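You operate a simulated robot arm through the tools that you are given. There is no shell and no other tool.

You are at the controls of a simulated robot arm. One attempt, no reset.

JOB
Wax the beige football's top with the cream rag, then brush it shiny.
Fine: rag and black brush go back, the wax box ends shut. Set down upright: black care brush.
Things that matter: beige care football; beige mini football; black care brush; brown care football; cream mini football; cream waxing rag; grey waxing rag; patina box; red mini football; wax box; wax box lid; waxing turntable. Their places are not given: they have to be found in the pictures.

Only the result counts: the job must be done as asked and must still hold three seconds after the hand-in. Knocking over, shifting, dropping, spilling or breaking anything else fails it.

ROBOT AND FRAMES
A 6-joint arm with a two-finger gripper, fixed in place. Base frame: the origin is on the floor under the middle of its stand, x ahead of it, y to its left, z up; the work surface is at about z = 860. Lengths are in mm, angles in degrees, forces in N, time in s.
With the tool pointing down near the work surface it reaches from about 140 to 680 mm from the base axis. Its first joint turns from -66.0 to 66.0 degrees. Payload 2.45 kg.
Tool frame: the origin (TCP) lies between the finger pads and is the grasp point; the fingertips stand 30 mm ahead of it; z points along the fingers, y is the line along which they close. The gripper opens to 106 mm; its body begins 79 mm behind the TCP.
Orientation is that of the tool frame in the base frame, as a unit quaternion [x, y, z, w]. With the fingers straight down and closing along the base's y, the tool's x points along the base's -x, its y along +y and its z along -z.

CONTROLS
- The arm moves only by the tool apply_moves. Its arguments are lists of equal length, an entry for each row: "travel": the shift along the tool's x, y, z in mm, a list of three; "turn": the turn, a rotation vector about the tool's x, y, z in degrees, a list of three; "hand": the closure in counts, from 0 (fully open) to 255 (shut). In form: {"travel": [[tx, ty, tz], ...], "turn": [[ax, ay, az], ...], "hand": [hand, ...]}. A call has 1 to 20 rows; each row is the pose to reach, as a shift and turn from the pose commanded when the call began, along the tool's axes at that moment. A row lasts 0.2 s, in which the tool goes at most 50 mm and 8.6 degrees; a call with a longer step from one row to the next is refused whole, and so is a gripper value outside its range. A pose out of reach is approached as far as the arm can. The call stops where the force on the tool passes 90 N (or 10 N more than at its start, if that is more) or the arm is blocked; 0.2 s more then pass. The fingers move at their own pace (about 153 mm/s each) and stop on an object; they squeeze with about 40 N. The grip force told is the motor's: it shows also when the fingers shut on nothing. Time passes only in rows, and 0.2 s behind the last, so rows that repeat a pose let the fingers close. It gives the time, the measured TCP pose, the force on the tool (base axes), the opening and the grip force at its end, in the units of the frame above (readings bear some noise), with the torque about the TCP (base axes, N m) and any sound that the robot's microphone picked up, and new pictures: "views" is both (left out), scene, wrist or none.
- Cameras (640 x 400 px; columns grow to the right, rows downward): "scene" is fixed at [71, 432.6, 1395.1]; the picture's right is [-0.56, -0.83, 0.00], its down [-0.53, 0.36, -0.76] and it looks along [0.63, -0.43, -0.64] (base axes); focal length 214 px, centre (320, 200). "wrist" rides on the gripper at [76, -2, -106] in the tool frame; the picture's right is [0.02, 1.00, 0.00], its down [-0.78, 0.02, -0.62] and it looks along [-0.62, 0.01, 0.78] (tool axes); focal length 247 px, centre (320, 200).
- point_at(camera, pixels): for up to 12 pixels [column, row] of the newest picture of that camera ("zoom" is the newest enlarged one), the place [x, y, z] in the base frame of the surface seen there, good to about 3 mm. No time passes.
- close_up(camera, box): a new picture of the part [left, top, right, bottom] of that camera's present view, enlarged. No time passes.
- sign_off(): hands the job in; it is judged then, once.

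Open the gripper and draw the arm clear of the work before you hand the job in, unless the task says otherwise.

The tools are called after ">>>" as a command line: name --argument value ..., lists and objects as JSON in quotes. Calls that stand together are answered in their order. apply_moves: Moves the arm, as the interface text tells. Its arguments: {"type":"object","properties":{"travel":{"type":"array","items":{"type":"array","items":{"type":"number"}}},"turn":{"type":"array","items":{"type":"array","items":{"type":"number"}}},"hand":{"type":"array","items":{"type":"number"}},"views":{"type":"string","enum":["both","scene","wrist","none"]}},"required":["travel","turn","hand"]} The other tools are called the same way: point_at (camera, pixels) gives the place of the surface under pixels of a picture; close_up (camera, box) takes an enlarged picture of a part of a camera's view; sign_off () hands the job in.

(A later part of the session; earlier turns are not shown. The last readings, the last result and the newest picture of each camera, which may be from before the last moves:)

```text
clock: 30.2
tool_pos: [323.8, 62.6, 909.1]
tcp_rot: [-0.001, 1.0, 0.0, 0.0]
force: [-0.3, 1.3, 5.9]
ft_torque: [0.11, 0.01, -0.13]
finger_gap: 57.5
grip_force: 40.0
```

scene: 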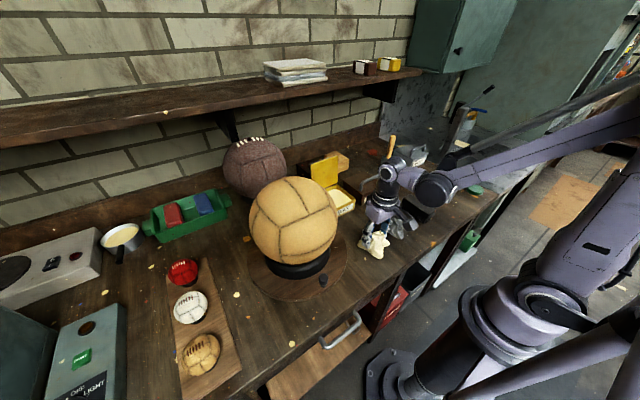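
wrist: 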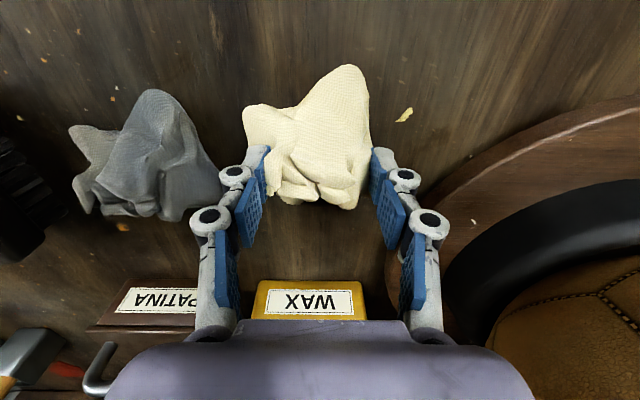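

The rag is held (gap 57.5 mm, 40 N) at grasp pose (323.8, 62.6, 909.1), which I keep for returning it. I lift and look.

>>> apply_moves --travel '[[0, 0, -10], [0, 0, -30], [0, 0, -60], [0, 0, -100], [0, 0, -140], [0, 0, -140]]' --turn '[[0, 0, 0], [0, 0, 0], [0, 0, 0], [0, 0, 0], [0, 0, 0], [0, 0, 0]]' --hand '[255, 255, 255, 255, 255, 255]'

>>> close_up --camera "scene" --box '[340, 130, 460, 270]'

```text
clock: 31.6
tool_pos: [324.3, 60.9, 1050.5]
tcp_rot: [0.0, 1.0, 0.0, 0.0]
force: [0.7, -0.6, -0.9]
ft_torque: [-0.01, -0.01, -0.01]
finger_gap: 57.2
grip_force: 40.1
```

scene: 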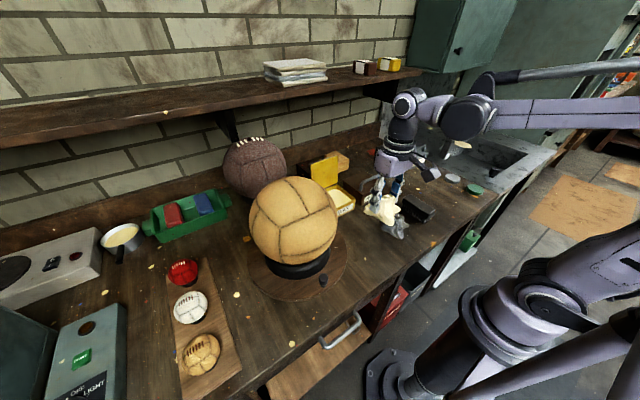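
wrist: 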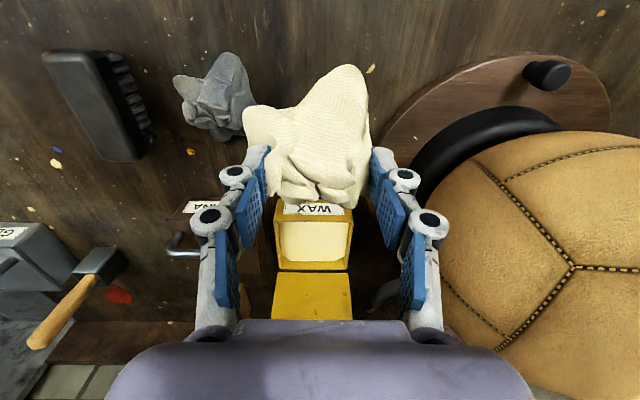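

```text
2.86 times, centred on (400, 200) of scene
```

zoom: 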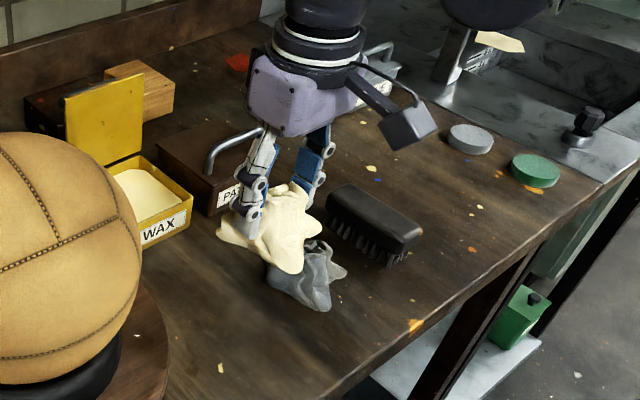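

The rag holds its shape, with its base about 49 mm below the TCP. I measure the open wax box's inner edges to plan the dip.

>>> close_up --camera "wrist" --box '[260, 190, 370, 330]'

>>> point_at --camera "wrist" --pixels '[[283, 222], [320, 219], [350, 222], [277, 268], [347, 268], [315, 266], [315, 240], [315, 260], [281, 240], [350, 240], [315, 272], [315, 300]]'

>>> close_up --camera "scene" --box '[300, 140, 380, 220]'

```text
2.86 times, centred on (315, 260) of wrist
```

zoom: 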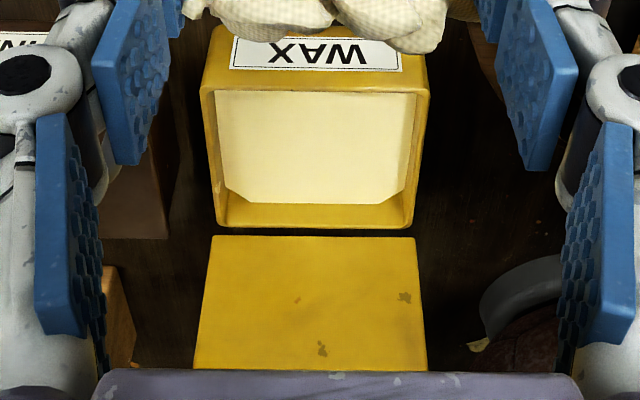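

```text
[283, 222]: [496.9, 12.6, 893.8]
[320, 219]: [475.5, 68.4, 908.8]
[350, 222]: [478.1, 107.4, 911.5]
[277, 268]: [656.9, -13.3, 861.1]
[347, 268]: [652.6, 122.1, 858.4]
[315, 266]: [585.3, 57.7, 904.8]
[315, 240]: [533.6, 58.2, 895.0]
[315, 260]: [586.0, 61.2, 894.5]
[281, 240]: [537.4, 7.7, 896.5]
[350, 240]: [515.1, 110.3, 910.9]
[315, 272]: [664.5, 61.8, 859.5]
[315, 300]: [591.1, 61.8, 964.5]
```

```text
5.00 times, centred on (340, 180) of scene
```

zoom: 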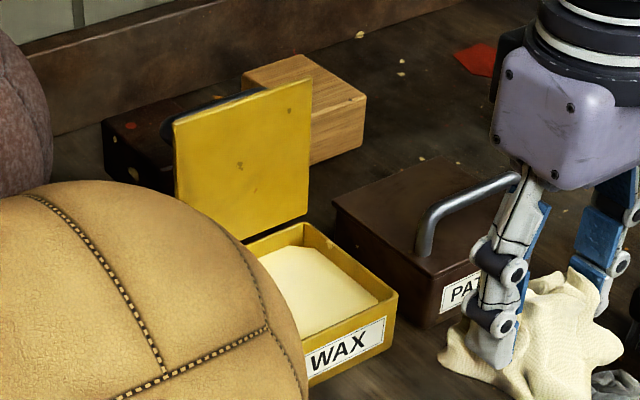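

The rim is at z≈911 and the wax at z≈894.5, inside x 481–584, y 6–104. I carry the rag over the box centre and descend to just above the wax.

>>> apply_moves --travel '[[-45, -1, 0], [-90, -2, 0], [-135, -3, 0], [-180, -3.5, 0], [-215, -3.5, 0], [-215, -3.5, 35], [-215, -3.5, 65], [-215, -3.5, 85], [-215, -3.5, 98], [-215, -3.5, 98]]' --turn '[[0, 0, 0], [0, 0, 0], [0, 0, 0], [0, 0, 0], [0, 0, 0], [0, 0, 0], [0, 0, 0], [0, 0, 0], [0, 0, 0], [0, 0, 0]]' --hand '[255, 255, 255, 255, 255, 255, 255, 255, 255, 255]'

>>> close_up --camera "scene" --box '[290, 110, 410, 230]'

```text
clock: 33.8
tool_pos: [538.7, 58.2, 952.3]
tcp_rot: [0.0, 1.0, 0.0, -0.001]
force: [-0.2, 0.1, 0.1]
ft_torque: [0.0, 0.0, 0.0]
finger_gap: 57.0
grip_force: 40.2
```

scene: 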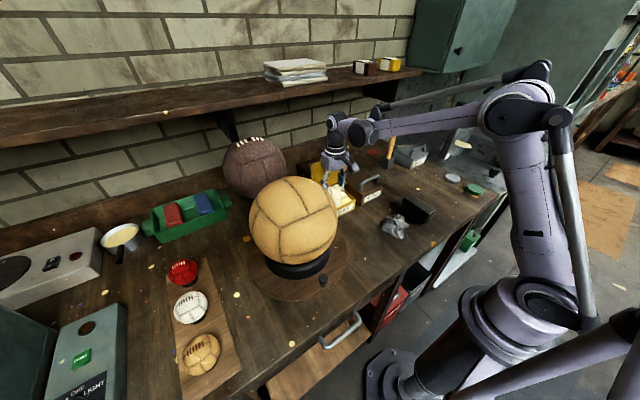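
wrist: 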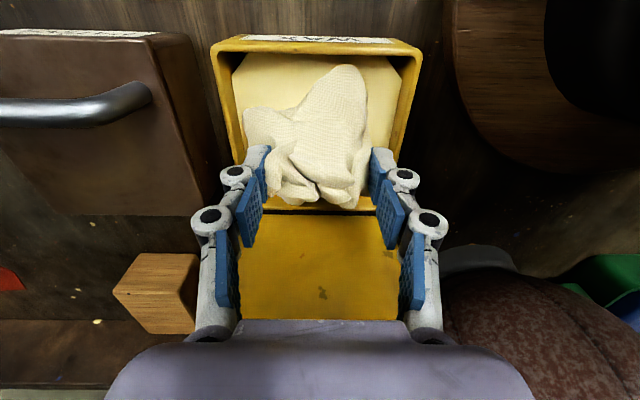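

```text
3.33 times, centred on (350, 170) of scene
```

zoom: 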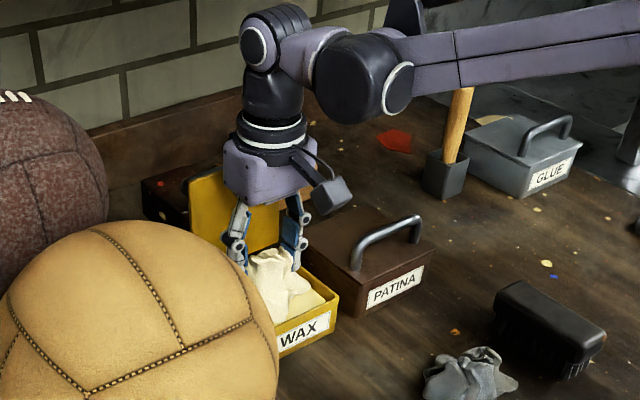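

The rag sits inside the rim with no contact yet. I lower slowly into the wax, watching the force.

>>> apply_moves --travel '[[0, 0, 4], [0, 0, 7], [0, 0, 9], [0, 0, 10], [0, 0, 10]]' --turn '[[0, 0, 0], [0, 0, 0], [0, 0, 0], [0, 0, 0], [0, 0, 0]]' --hand '[255, 255, 255, 255, 255]'

```text
clock: 35.0
tool_pos: [539.9, 58.3, 940.9]
tcp_rot: [0.0, 1.0, 0.0, 0.0]
force: [-0.4, 0.3, -1.2]
ft_torque: [0.02, -0.01, -0.01]
finger_gap: 56.9
grip_force: 40.3
```

scene: 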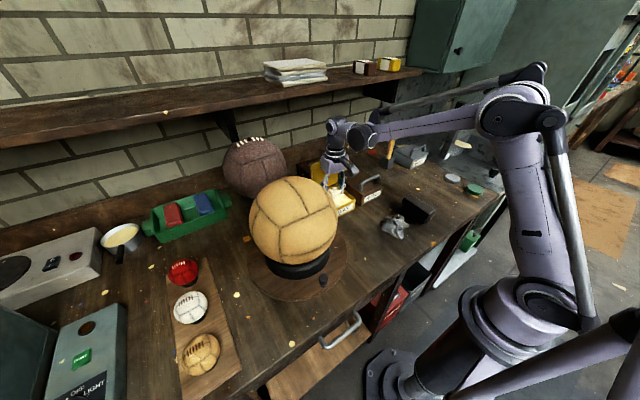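
wrist: 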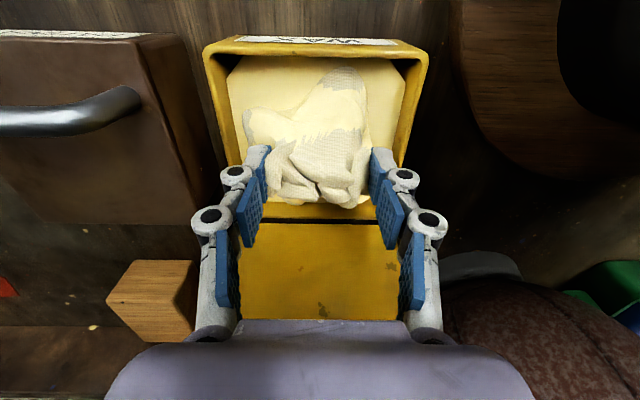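

The rag's lower part has turned yellowish—wax is taking. I press a few mm more to load it well, then check.

>>> apply_moves --travel '[[0, 0, 2], [0, 0, 4], [3, 0, 4], [-3, 0, 4], [0, 0, 4], [0, 0, 4]]' --turn '[[0, 0, 0], [0, 0, 0], [0, 0, 0], [0, 0, 0], [0, 0, 0], [0, 0, 0]]' --hand '[255, 255, 255, 255, 255, 255]' --views "wrist"

>>> close_up --camera "wrist" --box '[200, 30, 440, 210]'

```text
clock: 36.4
tool_pos: [539.7, 58.5, 937.4]
tcp_rot: [0.0, 1.0, 0.0, 0.0]
force: [0.1, 0.8, 0.2]
ft_torque: [0.0, 0.0, 0.02]
finger_gap: 56.2
grip_force: 40.6
```

wrist: 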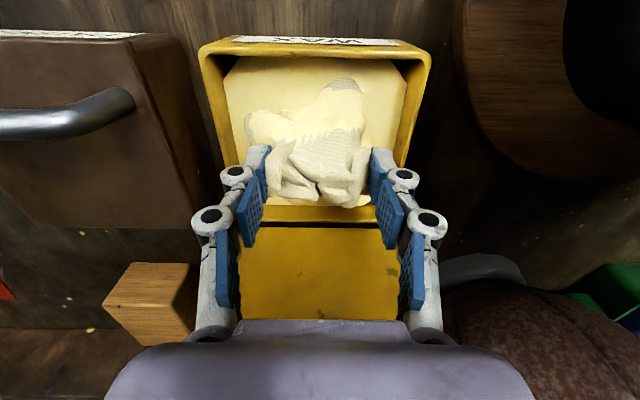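

```text
2.22 times, centred on (320, 120) of wrist
```

zoom: 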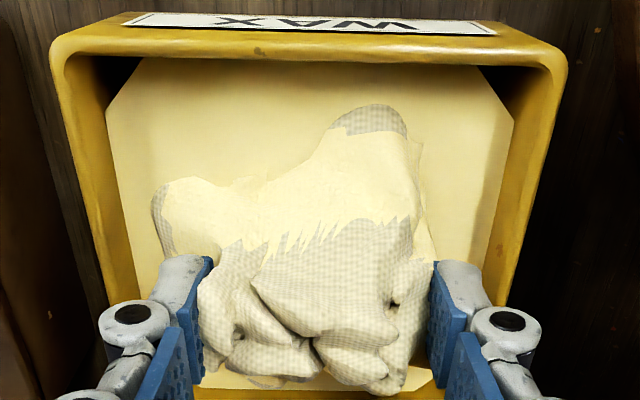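

The rag's underside now carries wax. I lift straight up clear of the lid and swing over the ball's top, holding the rag about 25 mm above it.

>>> apply_moves --travel '[[0, 0, -30], [0, 0, -70], [0, 0, -115], [0, 0, -160], [0, 0, -205], [0, 0, -253], [17, 36, -253], [34, 72, -253], [51, 108, -253], [69, 144, -253], [86, 180, -253], [104, 215.5, -253], [104, 215.5, -253]]' --turn '[[0, 0, 0], [0, 0, 0], [0, 0, 0], [0, 0, 0], [0, 0, 0], [0, 0, 0], [0, 0, 0], [0, 0, 0], [0, 0, 0], [0, 0, 0], [0, 0, 0], [0, 0, 0], [0, 0, 0]]' --hand '[255, 255, 255, 255, 255, 255, 255, 255, 255, 255, 255, 255, 255]'

>>> close_up --camera "scene" --box '[220, 90, 380, 250]'

```text
clock: 39.2
tool_pos: [436.2, 274.5, 1188.7]
tcp_rot: [0.001, 1.0, 0.0, -0.001]
force: [-0.9, -0.5, -1.2]
ft_torque: [-0.01, -0.03, 0.05]
finger_gap: 56.4
grip_force: 39.6
```

scene: 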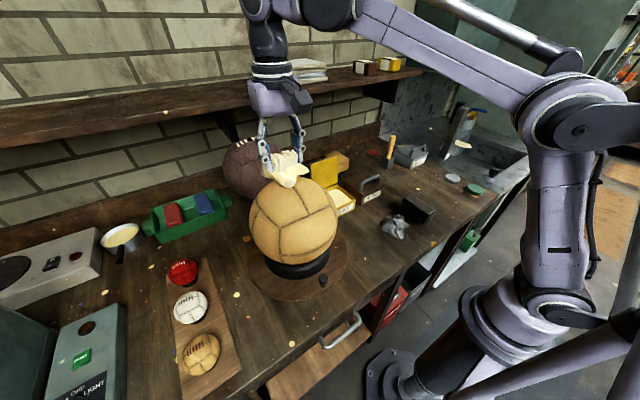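
wrist: 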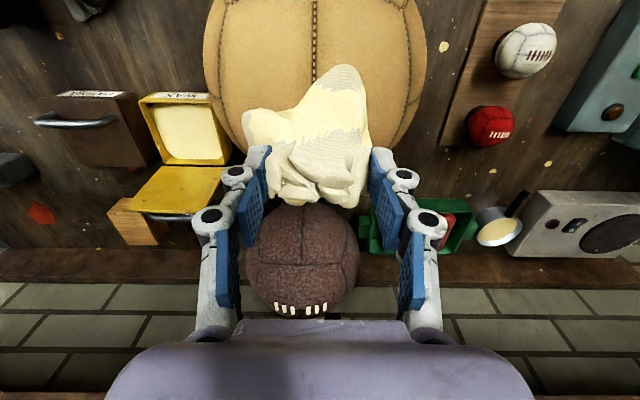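

```text
2.50 times, centred on (300, 170) of scene
```

zoom: 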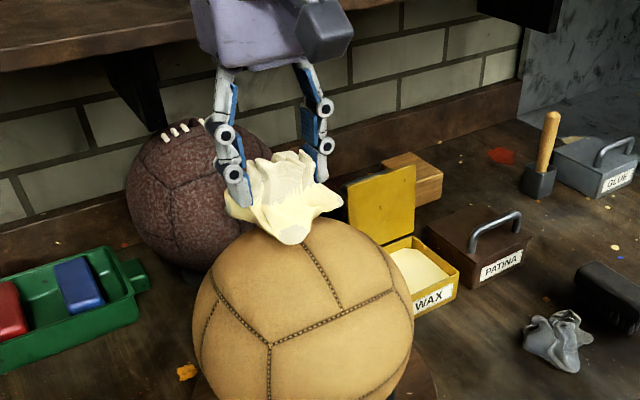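

The waxed rag is over the ball's top. I lower slowly toward contact, reading force.

>>> apply_moves --travel '[[0, 0, 8], [0, 0, 14], [0, 0, 18], [0, 0, 21], [0, 0, 23], [0, 0, 23]]' --turn '[[0, 0, 0], [0, 0, 0], [0, 0, 0], [0, 0, 0], [0, 0, 0], [0, 0, 0]]' --hand '[255, 255, 255, 255, 255, 255]'

>>> close_up --camera "scene" --box '[220, 90, 380, 250]'

```text
clock: 40.6
tool_pos: [435.4, 273.8, 1166.6]
tcp_rot: [-0.001, 1.0, 0.0, -0.001]
force: [-0.4, -0.1, -0.6]
ft_torque: [0.01, 0.01, -0.01]
finger_gap: 56.2
grip_force: 40.4
```

scene: 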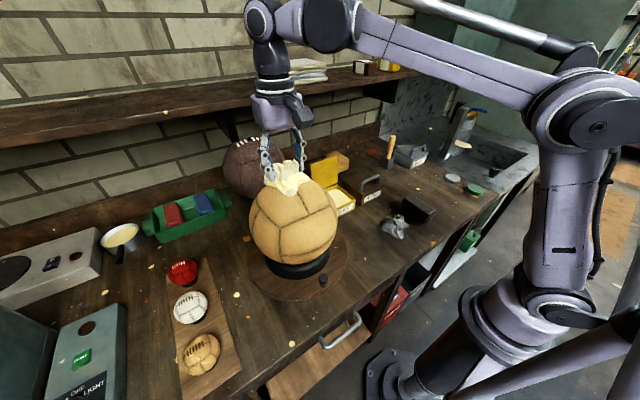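
wrist: 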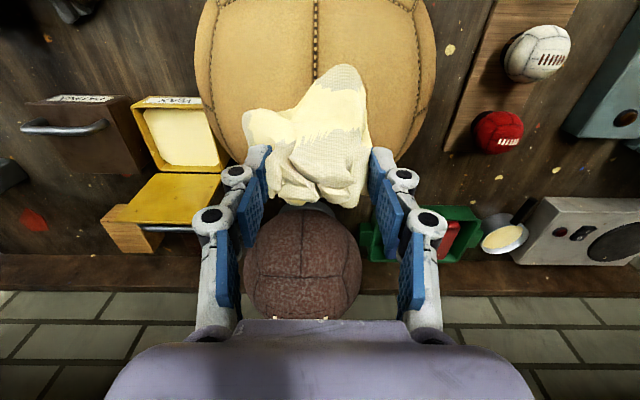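

```text
2.50 times, centred on (300, 170) of scene
```

zoom: 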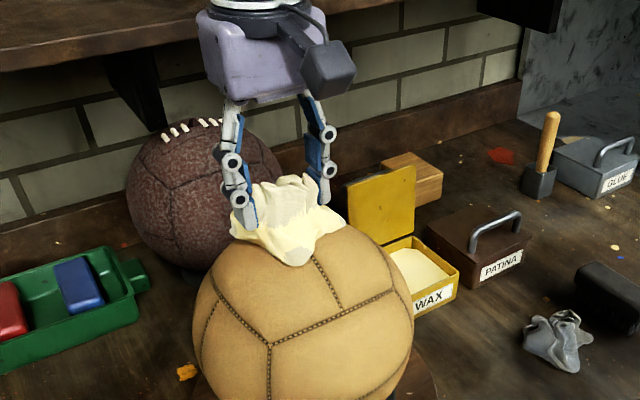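

Still no contact force at z=1166.6, so I go down in small steps until some appears.

>>> apply_moves --travel '[[0, 0, 2], [0, 0, 4], [0, 0, 4]]' --turn '[[0, 0, 0], [0, 0, 0], [0, 0, 0]]' --hand '[255, 255, 255]' --views "none"

>>> apply_moves --travel '[[0, 0, 2], [0, 0, 4], [0, 0, 4]]' --turn '[[0, 0, 0], [0, 0, 0], [0, 0, 0]]' --hand '[255, 255, 255]' --views "scene"

>>> close_up --camera "scene" --box '[220, 90, 380, 250]'

```text
clock: 41.4
tool_pos: [435.2, 274.3, 1165.6]
tcp_rot: [0.0, 1.0, 0.002, 0.002]
force: [10.5, 7.8, 62.2]
ft_torque: [0.46, -0.21, -0.09]
finger_gap: 56.3
grip_force: 39.6
```

```text
clock: 42.2
tool_pos: [434.6, 274.3, 1161.9]
tcp_rot: [0.0, 1.0, 0.0, 0.0]
force: [5.8, 9.5, 61.5]
ft_torque: [0.5, 0.12, -0.05]
finger_gap: 57.6
grip_force: 39.8
```

scene: 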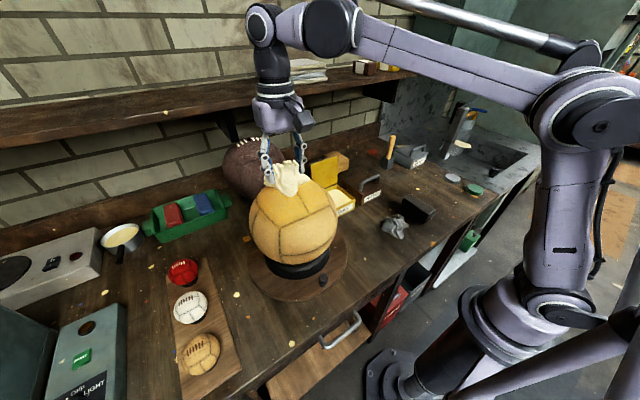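

```text
2.50 times, centred on (300, 170) of scene
```

zoom: 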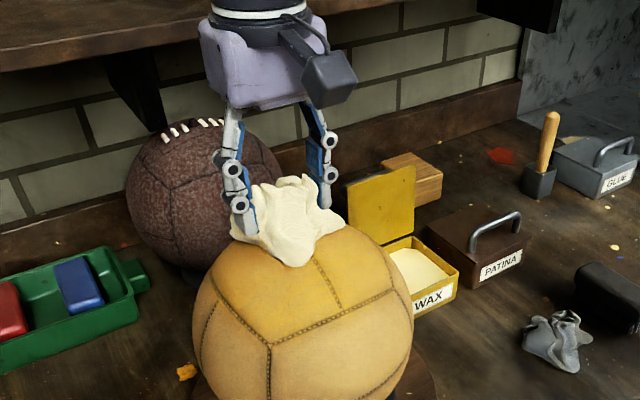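

That was stiffer than expected (62 N, and the rag slid up ~4 mm in the fingers), but the ball's top panel already looks deeper yellow. I ease off to a light contact.

>>> apply_moves --travel '[[0, 0, -2], [0, 0, -3.5], [0, 0, -3.5]]' --turn '[[0, 0, 0], [0, 0, 0], [0, 0, 0]]' --hand '[255, 255, 255]' --views "both"

>>> close_up --camera "scene" --box '[240, 140, 350, 290]'

>>> close_up --camera "wrist" --box '[180, 0, 460, 220]'

```text
clock: 43.0
tool_pos: [435.5, 273.8, 1162.7]
tcp_rot: [0.001, 1.0, -0.001, -0.001]
force: [-4.2, 2.8, 9.3]
ft_torque: [0.15, 0.37, -0.07]
finger_gap: 57.7
grip_force: 40.0
```

scene: 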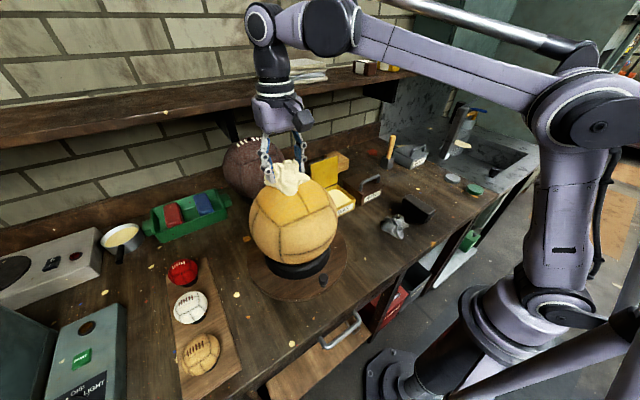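
wrist: 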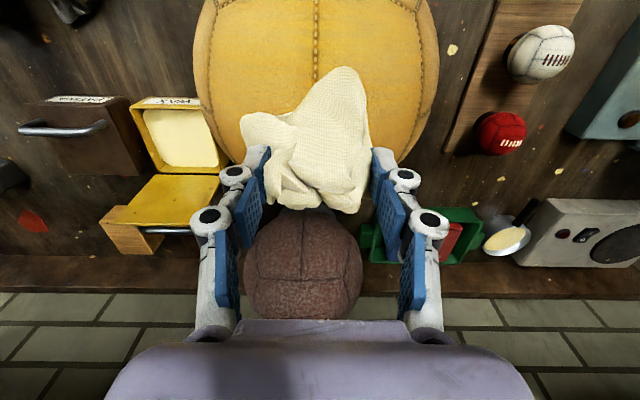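

```text
2.67 times, centred on (295, 215) of scene
```

zoom: 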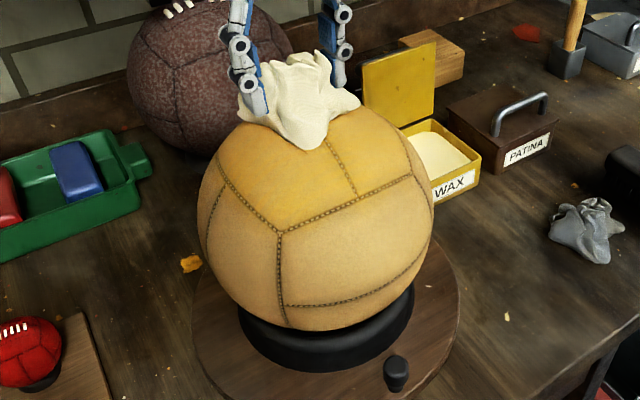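

```text
1.82 times, centred on (320, 110) of wrist
```

zoom: 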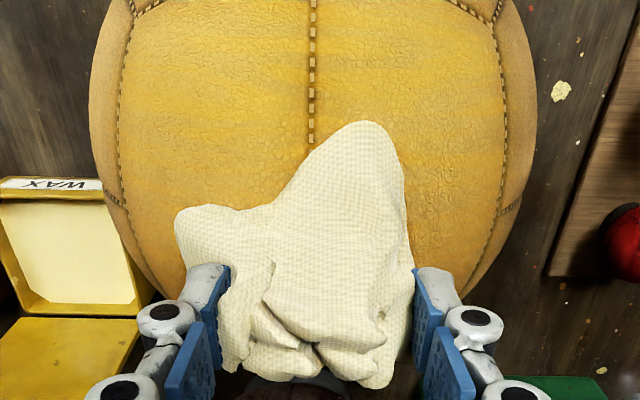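

The rag has given its wax up and the whole top panel of the ball is now deeper yellow. I make a few gentle rubbing strokes at this light contact to be sure of the coverage.

>>> apply_moves --travel '[[0, 10, 0], [0, 20, 0], [10, 15, 0], [20, 0, 0], [10, -15, 0], [0, -20, 0], [-10, -15, 0], [-20, 0, 0], [-10, 15, 0], [0, 15, 0], [0, 0, 0], [0, 0, 0]]' --turn '[[0, 0, 0], [0, 0, 0], [0, 0, 0], [0, 0, 0], [0, 0, 0], [0, 0, 0], [0, 0, 0], [0, 0, 0], [0, 0, 0], [0, 0, 0], [0, 0, 0], [0, 0, 0]]' --hand '[255, 255, 255, 255, 255, 255, 255, 255, 255, 255, 255, 255]'

>>> close_up --camera "scene" --box '[240, 140, 350, 290]'

```text
clock: 45.6
tool_pos: [435.5, 273.8, 1164.5]
tcp_rot: [-0.001, 1.0, 0.0, 0.0]
force: [0.3, 0.1, -0.4]
ft_torque: [-0.01, 0.01, -0.01]
finger_gap: 57.3
grip_force: 39.7
```

scene: 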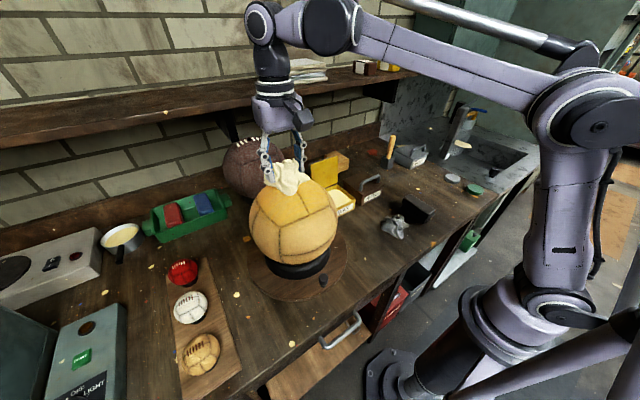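
wrist: 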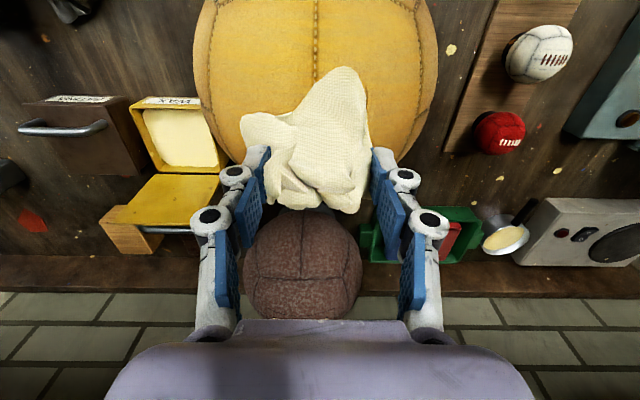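

```text
2.67 times, centred on (295, 215) of scene
```

zoom: 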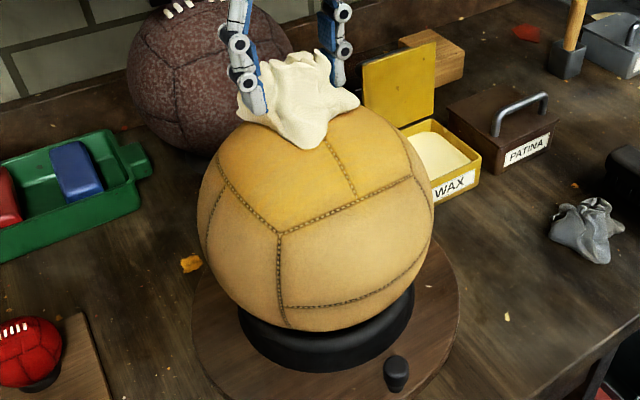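

Contact is gone and the panel looks evenly waxed. I lift the rag clear and inspect the ball's top.

>>> apply_moves --travel '[[0, 0, -15], [0, 0, -40], [20, 0, -60], [60, -20, -60], [100, -50, -60], [130, -85, -60], [130, -85, -60]]' --turn '[[0, 0, 0], [0, 0, 0], [0, 0, 0], [0, 0, 0], [0, 0, 0], [0, 0, 0], [0, 0, 0]]' --hand '[255, 255, 255, 255, 255, 255, 255]'

>>> close_up --camera "scene" --box '[240, 160, 350, 290]'

>>> close_up --camera "wrist" --box '[300, 0, 640, 220]'

```text
clock: 47.2
tool_pos: [303.6, 189.3, 1221.6]
tcp_rot: [0.0, 1.0, -0.001, 0.0]
force: [0.0, -0.6, -1.1]
ft_torque: [0.0, -0.01, 0.01]
finger_gap: 57.3
grip_force: 40.1
```

scene: 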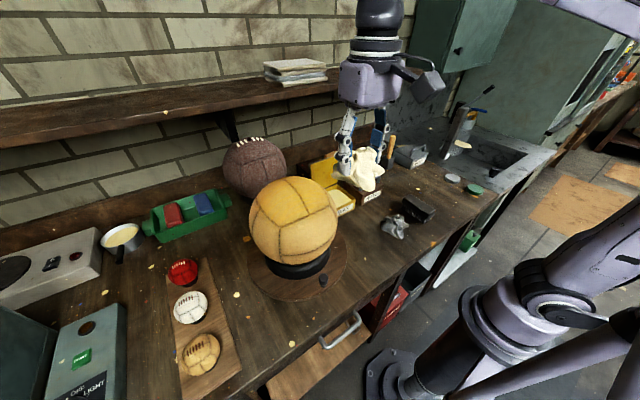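
wrist: 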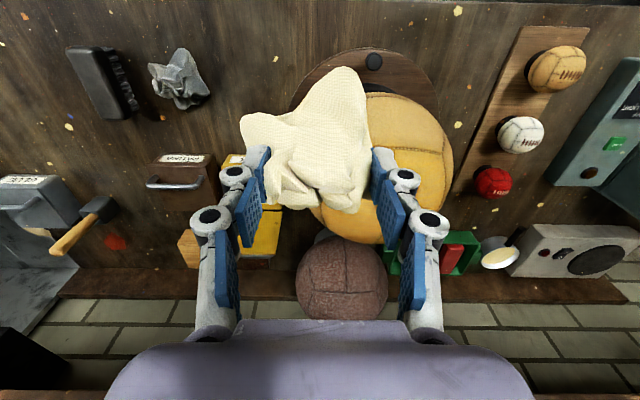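

```text
3.08 times, centred on (295, 225) of scene
```

zoom: 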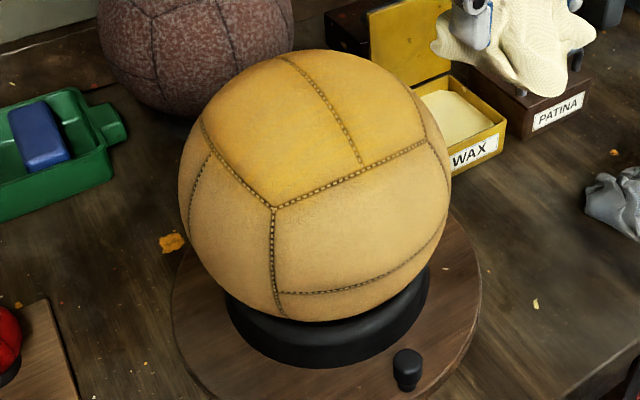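

```text
1.82 times, centred on (470, 110) of wrist
```

zoom: 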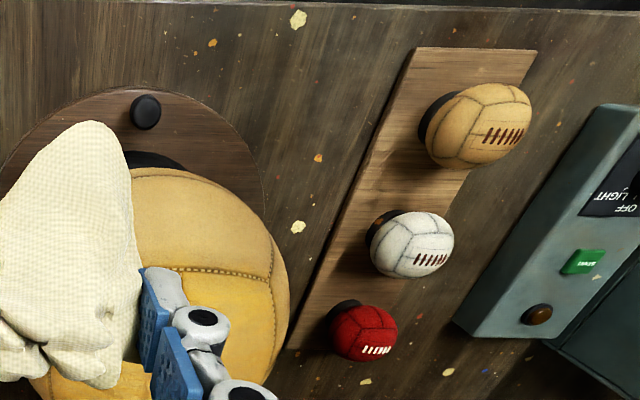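

The ball's whole top panel is evenly waxed. I carry the rag back over its original spot and lower it near the table.

>>> apply_moves --travel '[[-6, -42, 0], [-12, -84, 0], [-19, -127, 0], [-19, -127, 45], [-19, -127, 90], [-19, -127, 135], [-19, -127, 180], [-19, -127, 225], [-19, -127, 265], [-19, -127, 290], [-19, -127, 305], [-19, -127, 305]]' --turn '[[0, 0, 0], [0, 0, 0], [0, 0, 0], [0, 0, 0], [0, 0, 0], [0, 0, 0], [0, 0, 0], [0, 0, 0], [0, 0, 0], [0, 0, 0], [0, 0, 0], [0, 0, 0]]' --hand '[255, 255, 255, 255, 255, 255, 255, 255, 255, 255, 255, 255]'

>>> close_up --camera "scene" --box '[340, 170, 440, 270]'

```text
clock: 49.8
tool_pos: [324.8, 62.9, 916.2]
tcp_rot: [0.0, 1.0, 0.0, 0.0]
force: [-0.7, 0.1, -0.3]
ft_torque: [0.01, 0.0, -0.01]
finger_gap: 57.6
grip_force: 39.7
```

scene: 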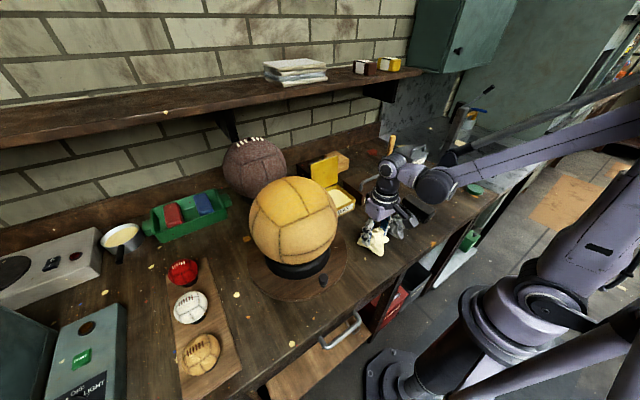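
wrist: 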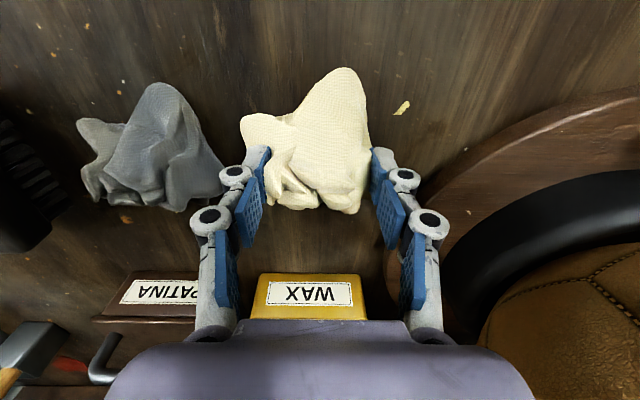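

```text
4.00 times, centred on (390, 220) of scene
```

zoom: 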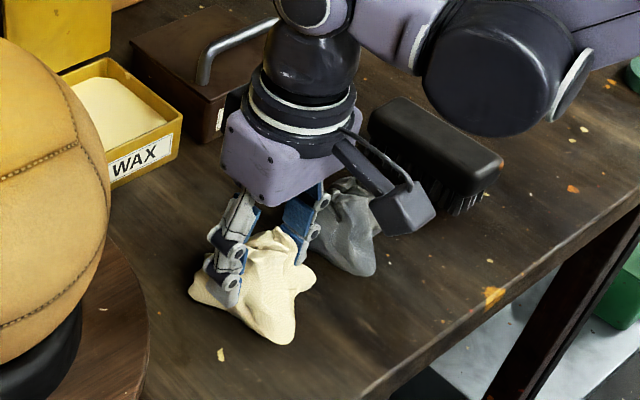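

The rag is above its spot at z=916. I lower the last ~10 mm in small steps until a slight contact.

>>> apply_moves --travel '[[0, 0, 4], [0, 0, 7], [0, 0, 9], [0, 0, 10], [0, 0, 10]]' --turn '[[0, 0, 0], [0, 0, 0], [0, 0, 0], [0, 0, 0], [0, 0, 0]]' --hand '[255, 255, 255, 255, 255]' --views "none"

```text
clock: 51.0
tool_pos: [325.5, 61.9, 908.3]
tcp_rot: [-0.001, 1.0, 0.001, 0.0]
force: [0.1, -1.0, 0.0]
ft_torque: [0.0, -0.02, 0.01]
finger_gap: 57.3
grip_force: 40.0
```

No contact yet; I go a further 1–2 mm.

>>> apply_moves --travel '[[0, 0, 1], [0, 0, 1.5], [0, 0, 1.5]]' --turn '[[0, 0, 0], [0, 0, 0], [0, 0, 0]]' --hand '[255, 255, 255]' --views "none"

```text
clock: 51.8
tool_pos: [324.2, 62.2, 906.1]
tcp_rot: [-0.001, 1.0, -0.001, 0.001]
force: [0.3, 0.6, -0.8]
ft_torque: [0.04, -0.04, 0.0]
finger_gap: 57.3
grip_force: 40.1
```

Still free; one more millimetre, then I open gently to 80 mm to let the rag down.

>>> apply_moves --travel '[[0, 0, 0.8], [0, 0, 0.8], [0, 0, 0.8], [0, 0, 0.8], [0, 0, 0.8], [0, 0, 0.8], [0, 0, 0.8]]' --turn '[[0, 0, 0], [0, 0, 0], [0, 0, 0], [0, 0, 0], [0, 0, 0], [0, 0, 0], [0, 0, 0]]' --hand '[255, 150, 120, 100, 80, 60, 60]'

```text
clock: 53.4
tool_pos: [324.7, 62.4, 905.6]
tcp_rot: [-0.001, 1.0, 0.0, 0.0]
force: [-0.6, -0.6, -0.6]
ft_torque: [0.0, -0.02, -0.03]
finger_gap: 81.0
grip_force: 0.1
```

scene: 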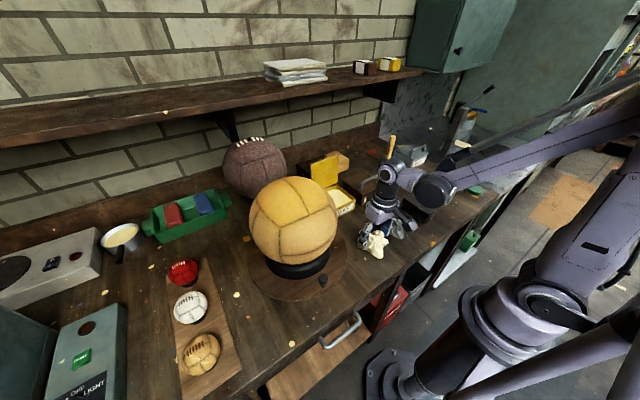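
wrist: 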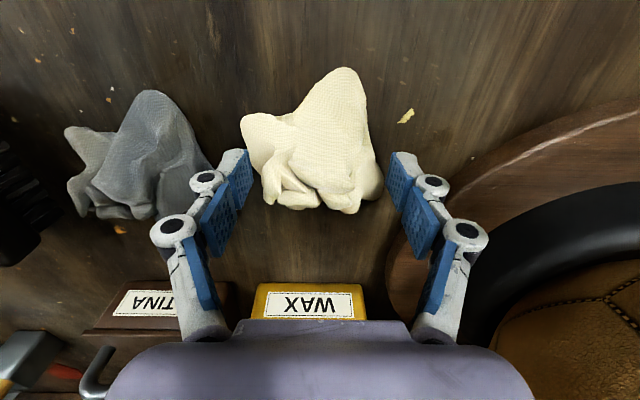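

The rag is back at its place. I rise straight up and move over toward the brush for a look.

>>> apply_moves --travel '[[0, 0, -20], [0, 0, -60], [0, 0, -105], [0, 0, -150], [0, 0, -190], [8, -45, -190], [16, -90, -190], [24, -135, -190], [24, -180, -190], [24, -222, -190], [24, -222, -190]]' --turn '[[0, 0, 0], [0, 0, 0], [0, 0, 0], [0, 0, 0], [0, 0, 0], [0, 0, 0], [0, 0, 0], [0, 0, 0], [0, 0, 0], [0, 0, 0], [0, 0, 0]]' --hand '[60, 60, 60, 60, 60, 60, 60, 60, 60, 60, 60]'

>>> close_up --camera "wrist" --box '[240, 30, 460, 170]'

>>> close_up --camera "scene" --box '[340, 170, 460, 270]'

```text
clock: 55.8
tool_pos: [300.0, -159.5, 1095.7]
tcp_rot: [-0.001, 1.0, 0.0, -0.001]
force: [0.9, -1.0, 0.5]
ft_torque: [0.0, 0.06, 0.0]
finger_gap: 81.0
grip_force: 0.1
```

scene: 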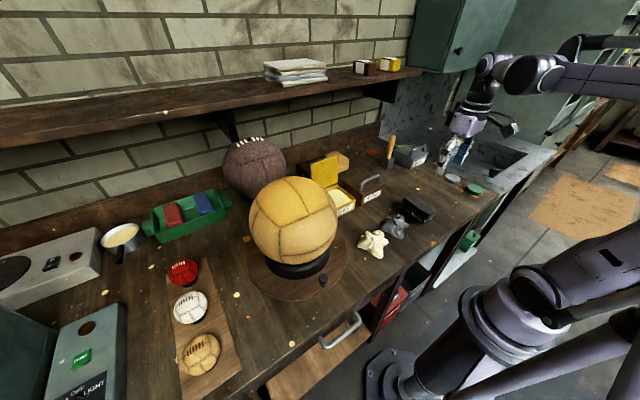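
wrist: 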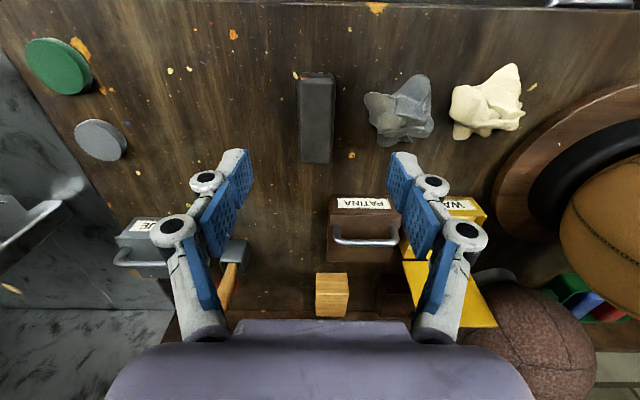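

```text
2.86 times, centred on (350, 100) of wrist
```

zoom: 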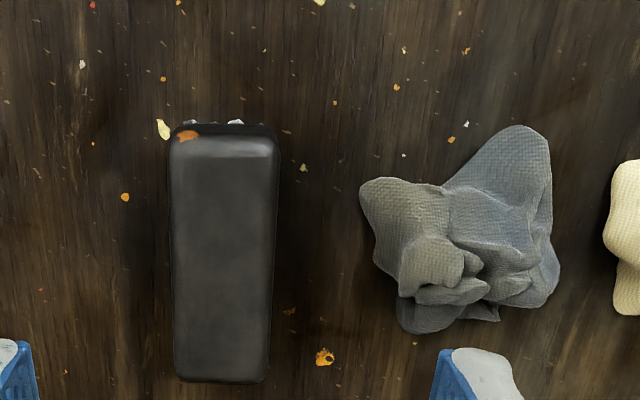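

```text
4.00 times, centred on (400, 220) of scene
```

zoom: 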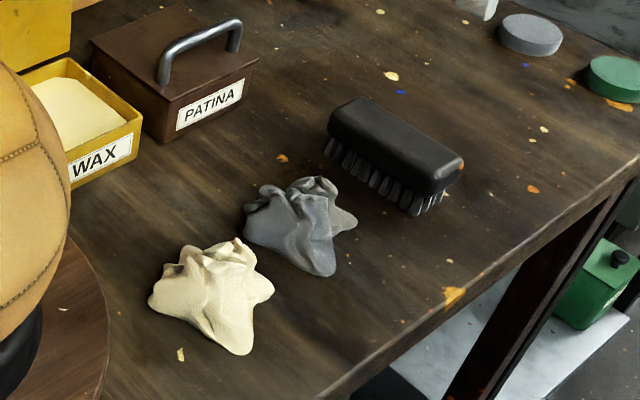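

The brush lies at wrist (316,121) with its long side along x. I measure its corners and sides precisely.

>>> point_at --camera "wrist" --pixels '[[301, 84], [316, 84], [331, 84], [301, 120], [316, 120], [331, 120], [302, 158], [316, 158], [329, 158], [316, 100], [316, 140]]'

>>> point_at --camera "zoom" --pixels '[[340, 130], [430, 185], [380, 160], [345, 155], [420, 205], [390, 185], [455, 165], [360, 105], [450, 185], [335, 145]]'

```text
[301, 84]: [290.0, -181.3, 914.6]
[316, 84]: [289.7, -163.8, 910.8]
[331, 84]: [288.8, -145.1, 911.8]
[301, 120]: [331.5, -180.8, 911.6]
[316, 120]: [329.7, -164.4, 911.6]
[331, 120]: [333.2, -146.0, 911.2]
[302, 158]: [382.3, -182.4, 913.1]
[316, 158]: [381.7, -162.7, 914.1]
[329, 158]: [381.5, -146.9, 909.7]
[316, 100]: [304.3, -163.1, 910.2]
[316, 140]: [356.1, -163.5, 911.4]
```

```text
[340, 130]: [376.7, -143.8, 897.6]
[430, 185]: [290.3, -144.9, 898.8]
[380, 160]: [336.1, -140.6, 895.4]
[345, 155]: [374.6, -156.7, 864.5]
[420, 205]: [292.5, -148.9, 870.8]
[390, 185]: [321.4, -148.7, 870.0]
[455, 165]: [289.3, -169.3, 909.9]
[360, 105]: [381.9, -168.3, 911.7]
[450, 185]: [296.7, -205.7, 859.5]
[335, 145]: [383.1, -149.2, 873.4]
```

The brush block spans x 284–388, y -185…-142, top z≈911.5, bristles below z≈883. I descend so the tips reach z≈888 beside the block, then check before closing.

>>> apply_moves --travel '[[-12, -1, 35], [-24, -3, 70], [-36, -4, 105], [-36, -4, 135], [-36, -4, 158], [-36, -4, 172], [-36, -4, 178], [-36, -4, 178]]' --turn '[[0, 0, 0], [0, 0, 0], [0, 0, 0], [0, 0, 0], [0, 0, 0], [0, 0, 0], [0, 0, 0], [0, 0, 0]]' --hand '[86, 86, 86, 86, 86, 86, 86, 86]'

>>> close_up --camera "wrist" --box '[180, 0, 500, 200]'

```text
clock: 57.6
tool_pos: [337.5, -164.2, 918.6]
tcp_rot: [0.0, 1.0, -0.001, 0.0]
force: [-0.8, 0.8, -0.2]
ft_torque: [0.01, 0.03, -0.02]
finger_gap: 70.2
grip_force: 0.3
```

scene: 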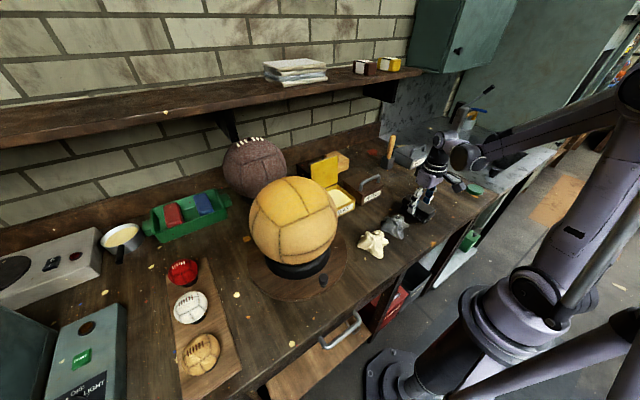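
wrist: 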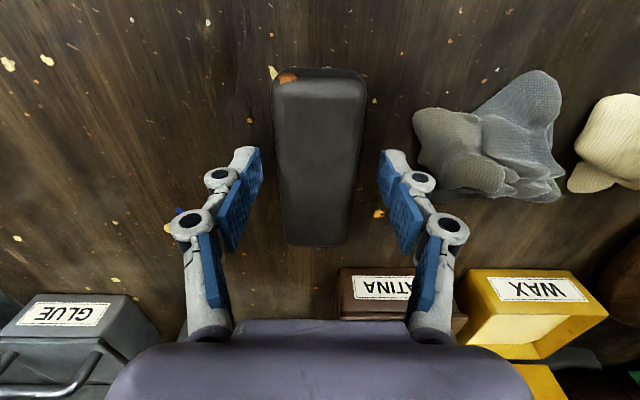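

```text
2.00 times, centred on (340, 100) of wrist
```

zoom: 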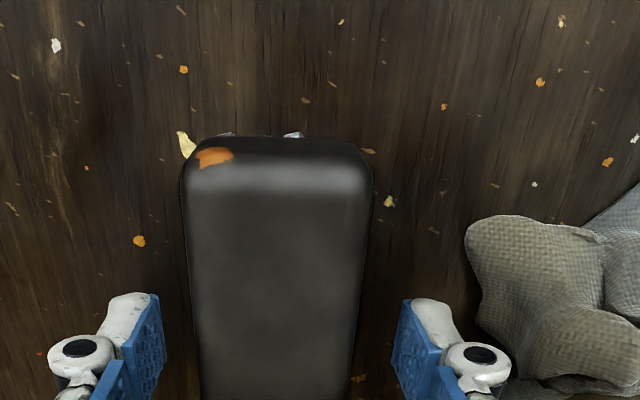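

The brush is about 1.5 mm left of the pad midline (317 vs 321 px), so I shift by that and close on it.

>>> apply_moves --travel '[[0, -1.5, 0], [0, -1.5, 0], [0, -1.5, 0], [0, -1.5, 0], [0, -1.5, 0], [0, -1.5, 0]]' --turn '[[0, 0, 0], [0, 0, 0], [0, 0, 0], [0, 0, 0], [0, 0, 0], [0, 0, 0]]' --hand '[86, 110, 125, 140, 255, 255]'

```text
clock: 59.0
tool_pos: [337.7, -165.5, 917.2]
tcp_rot: [0.0, 1.0, 0.0, 0.0]
force: [-0.6, 1.4, 3.2]
ft_torque: [0.04, 0.01, 0.02]
finger_gap: 44.2
grip_force: 39.8
```

scene: 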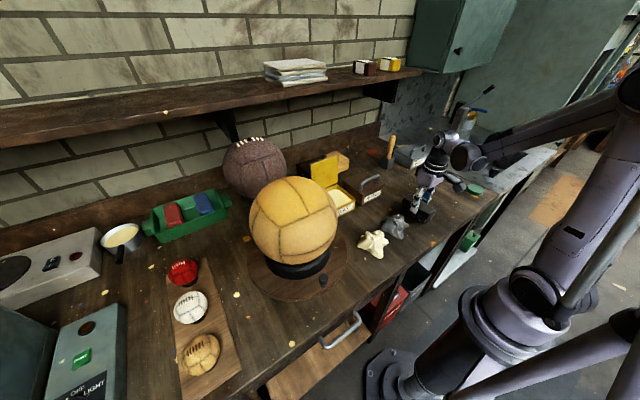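
wrist: 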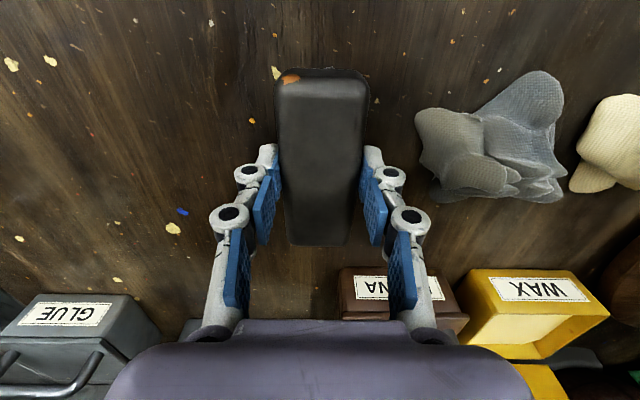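

The brush is firmly held (gap 44 mm) at grasp pose (337.7, -165.5, 917.2). I lift it and carry it over the ball, bristles about 40 mm above its top.

>>> apply_moves --travel '[[0, 0, -15], [0, 0, -50], [0, 0, -95], [0, 0, -140], [0, 0, -185], [0, 0, -230], [0, 0, -270], [0, 0, -300], [-9, 43, -300], [-18, 87, -300], [-28, 131, -300], [-38, 175, -300], [-47, 219, -300], [-56, 262, -300], [-66, 306, -300], [-75, 349, -300], [-85, 393, -300], [-94, 436.5, -300], [-94, 436.5, -300]]' --turn '[[0, 0, 0], [0, 0, 0], [0, 0, 0], [0, 0, 0], [0, 0, 0], [0, 0, 0], [0, 0, 0], [0, 0, 0], [0, 0, 0], [0, 0, 0], [0, 0, 0], [0, 0, 0], [0, 0, 0], [0, 0, 0], [0, 0, 0], [0, 0, 0], [0, 0, 0], [0, 0, 0], [0, 0, 0]]' --hand '[255, 255, 255, 255, 255, 255, 255, 255, 255, 255, 255, 255, 255, 255, 255, 255, 255, 255, 255]'

>>> close_up --camera "scene" --box '[220, 90, 380, 250]'

```text
clock: 63.0
tool_pos: [430.9, 272.8, 1217.9]
tcp_rot: [-0.001, 1.0, 0.0, 0.0]
force: [-0.7, 0.2, -0.9]
ft_torque: [-0.01, 0.0, 0.0]
finger_gap: 44.1
grip_force: 40.0
```

scene: 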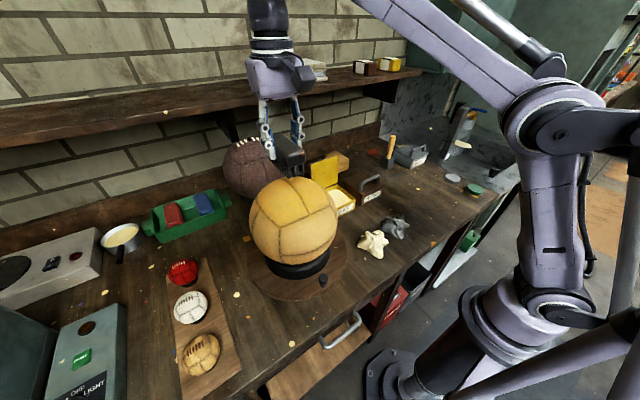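
wrist: 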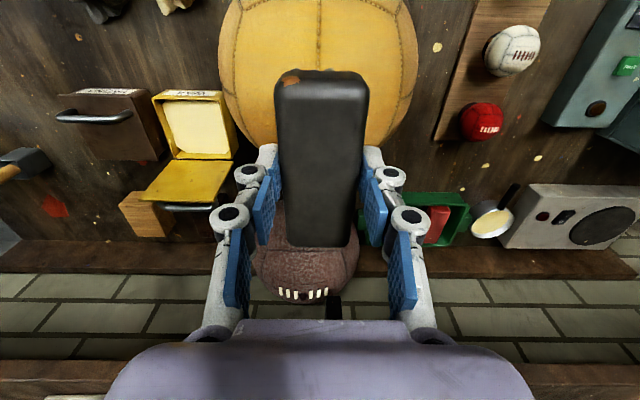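

```text
2.50 times, centred on (300, 170) of scene
```

zoom: 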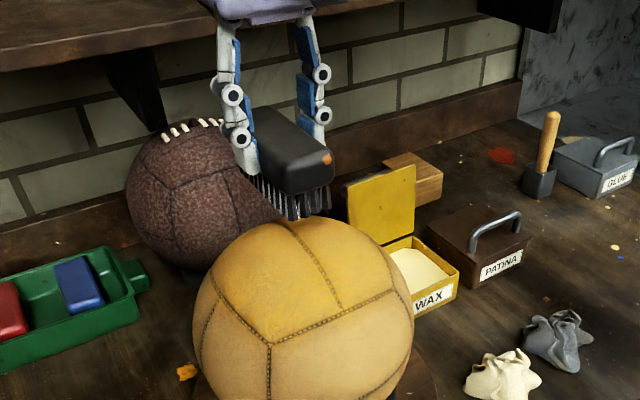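

The brush hangs bristles-down over the ball's top. I descend to just above contact (TCP z≈1179).

>>> apply_moves --travel '[[0, 0, 15], [0, 0, 28], [0, 0, 36], [0, 0, 39], [0, 0, 39]]' --turn '[[0, 0, 0], [0, 0, 0], [0, 0, 0], [0, 0, 0], [0, 0, 0]]' --hand '[255, 255, 255, 255, 255]' --views "scene"

>>> close_up --camera "scene" --box '[240, 120, 350, 230]'

```text
clock: 64.2
tool_pos: [430.4, 270.2, 1178.8]
tcp_rot: [0.0, 1.0, 0.0, 0.001]
force: [0.2, -0.4, -1.4]
ft_torque: [0.01, 0.0, 0.0]
finger_gap: 44.1
grip_force: 40.2
```

scene: 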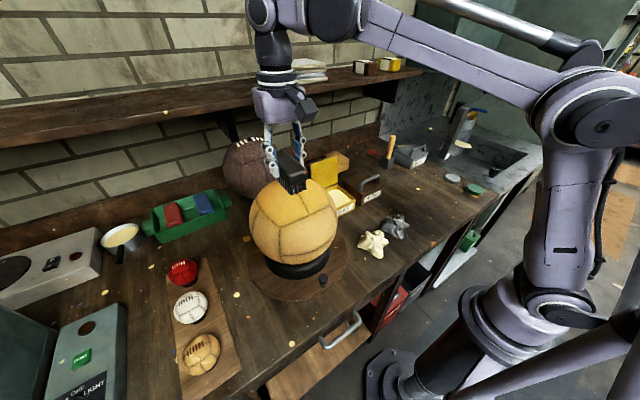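

```text
3.64 times, centred on (295, 175) of scene
```

zoom: 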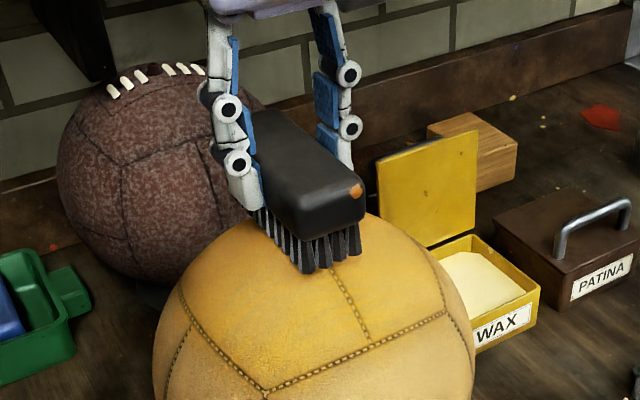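

The bristles are a few mm above the ball with no force. I lower 1 mm at a time, reading the force after each short call.

>>> apply_moves --travel '[[0, 0, 1], [0, 0, 2], [0, 0, 2]]' --turn '[[0, 0, 0], [0, 0, 0], [0, 0, 0]]' --hand '[255, 255, 255]' --views "none"

```text
clock: 65.0
tool_pos: [429.5, 270.7, 1176.0]
tcp_rot: [0.0, 1.0, 0.0, 0.0]
force: [-0.4, -0.2, -1.0]
ft_torque: [0.01, -0.03, 0.01]
finger_gap: 44.3
grip_force: 40.1
```

No contact at z≈1176; another millimetre.

>>> apply_moves --travel '[[0, 0, 0.5], [0, 0, 1], [0, 0, 1]]' --turn '[[0, 0, 0], [0, 0, 0], [0, 0, 0]]' --hand '[255, 255, 255]' --views "none"

```text
clock: 65.8
tool_pos: [429.7, 271.0, 1175.6]
tcp_rot: [0.0, 1.0, 0.0, 0.0]
force: [-0.9, -0.6, -0.5]
ft_torque: [0.0, -0.01, 0.02]
finger_gap: 44.3
grip_force: 39.8
```

Still nothing at z≈1175.6; one more millimetre.

>>> apply_moves --travel '[[0, 0, 0.5], [0, 0, 1], [0, 0, 1]]' --turn '[[0, 0, 0], [0, 0, 0], [0, 0, 0]]' --hand '[255, 255, 255]' --views "none"

```text
clock: 66.6
tool_pos: [430.8, 270.5, 1173.8]
tcp_rot: [0.0, 1.0, 0.001, 0.0]
force: [0.8, -0.6, -1.6]
ft_torque: [-0.02, -0.01, -0.04]
finger_gap: 44.0
grip_force: 40.2
```

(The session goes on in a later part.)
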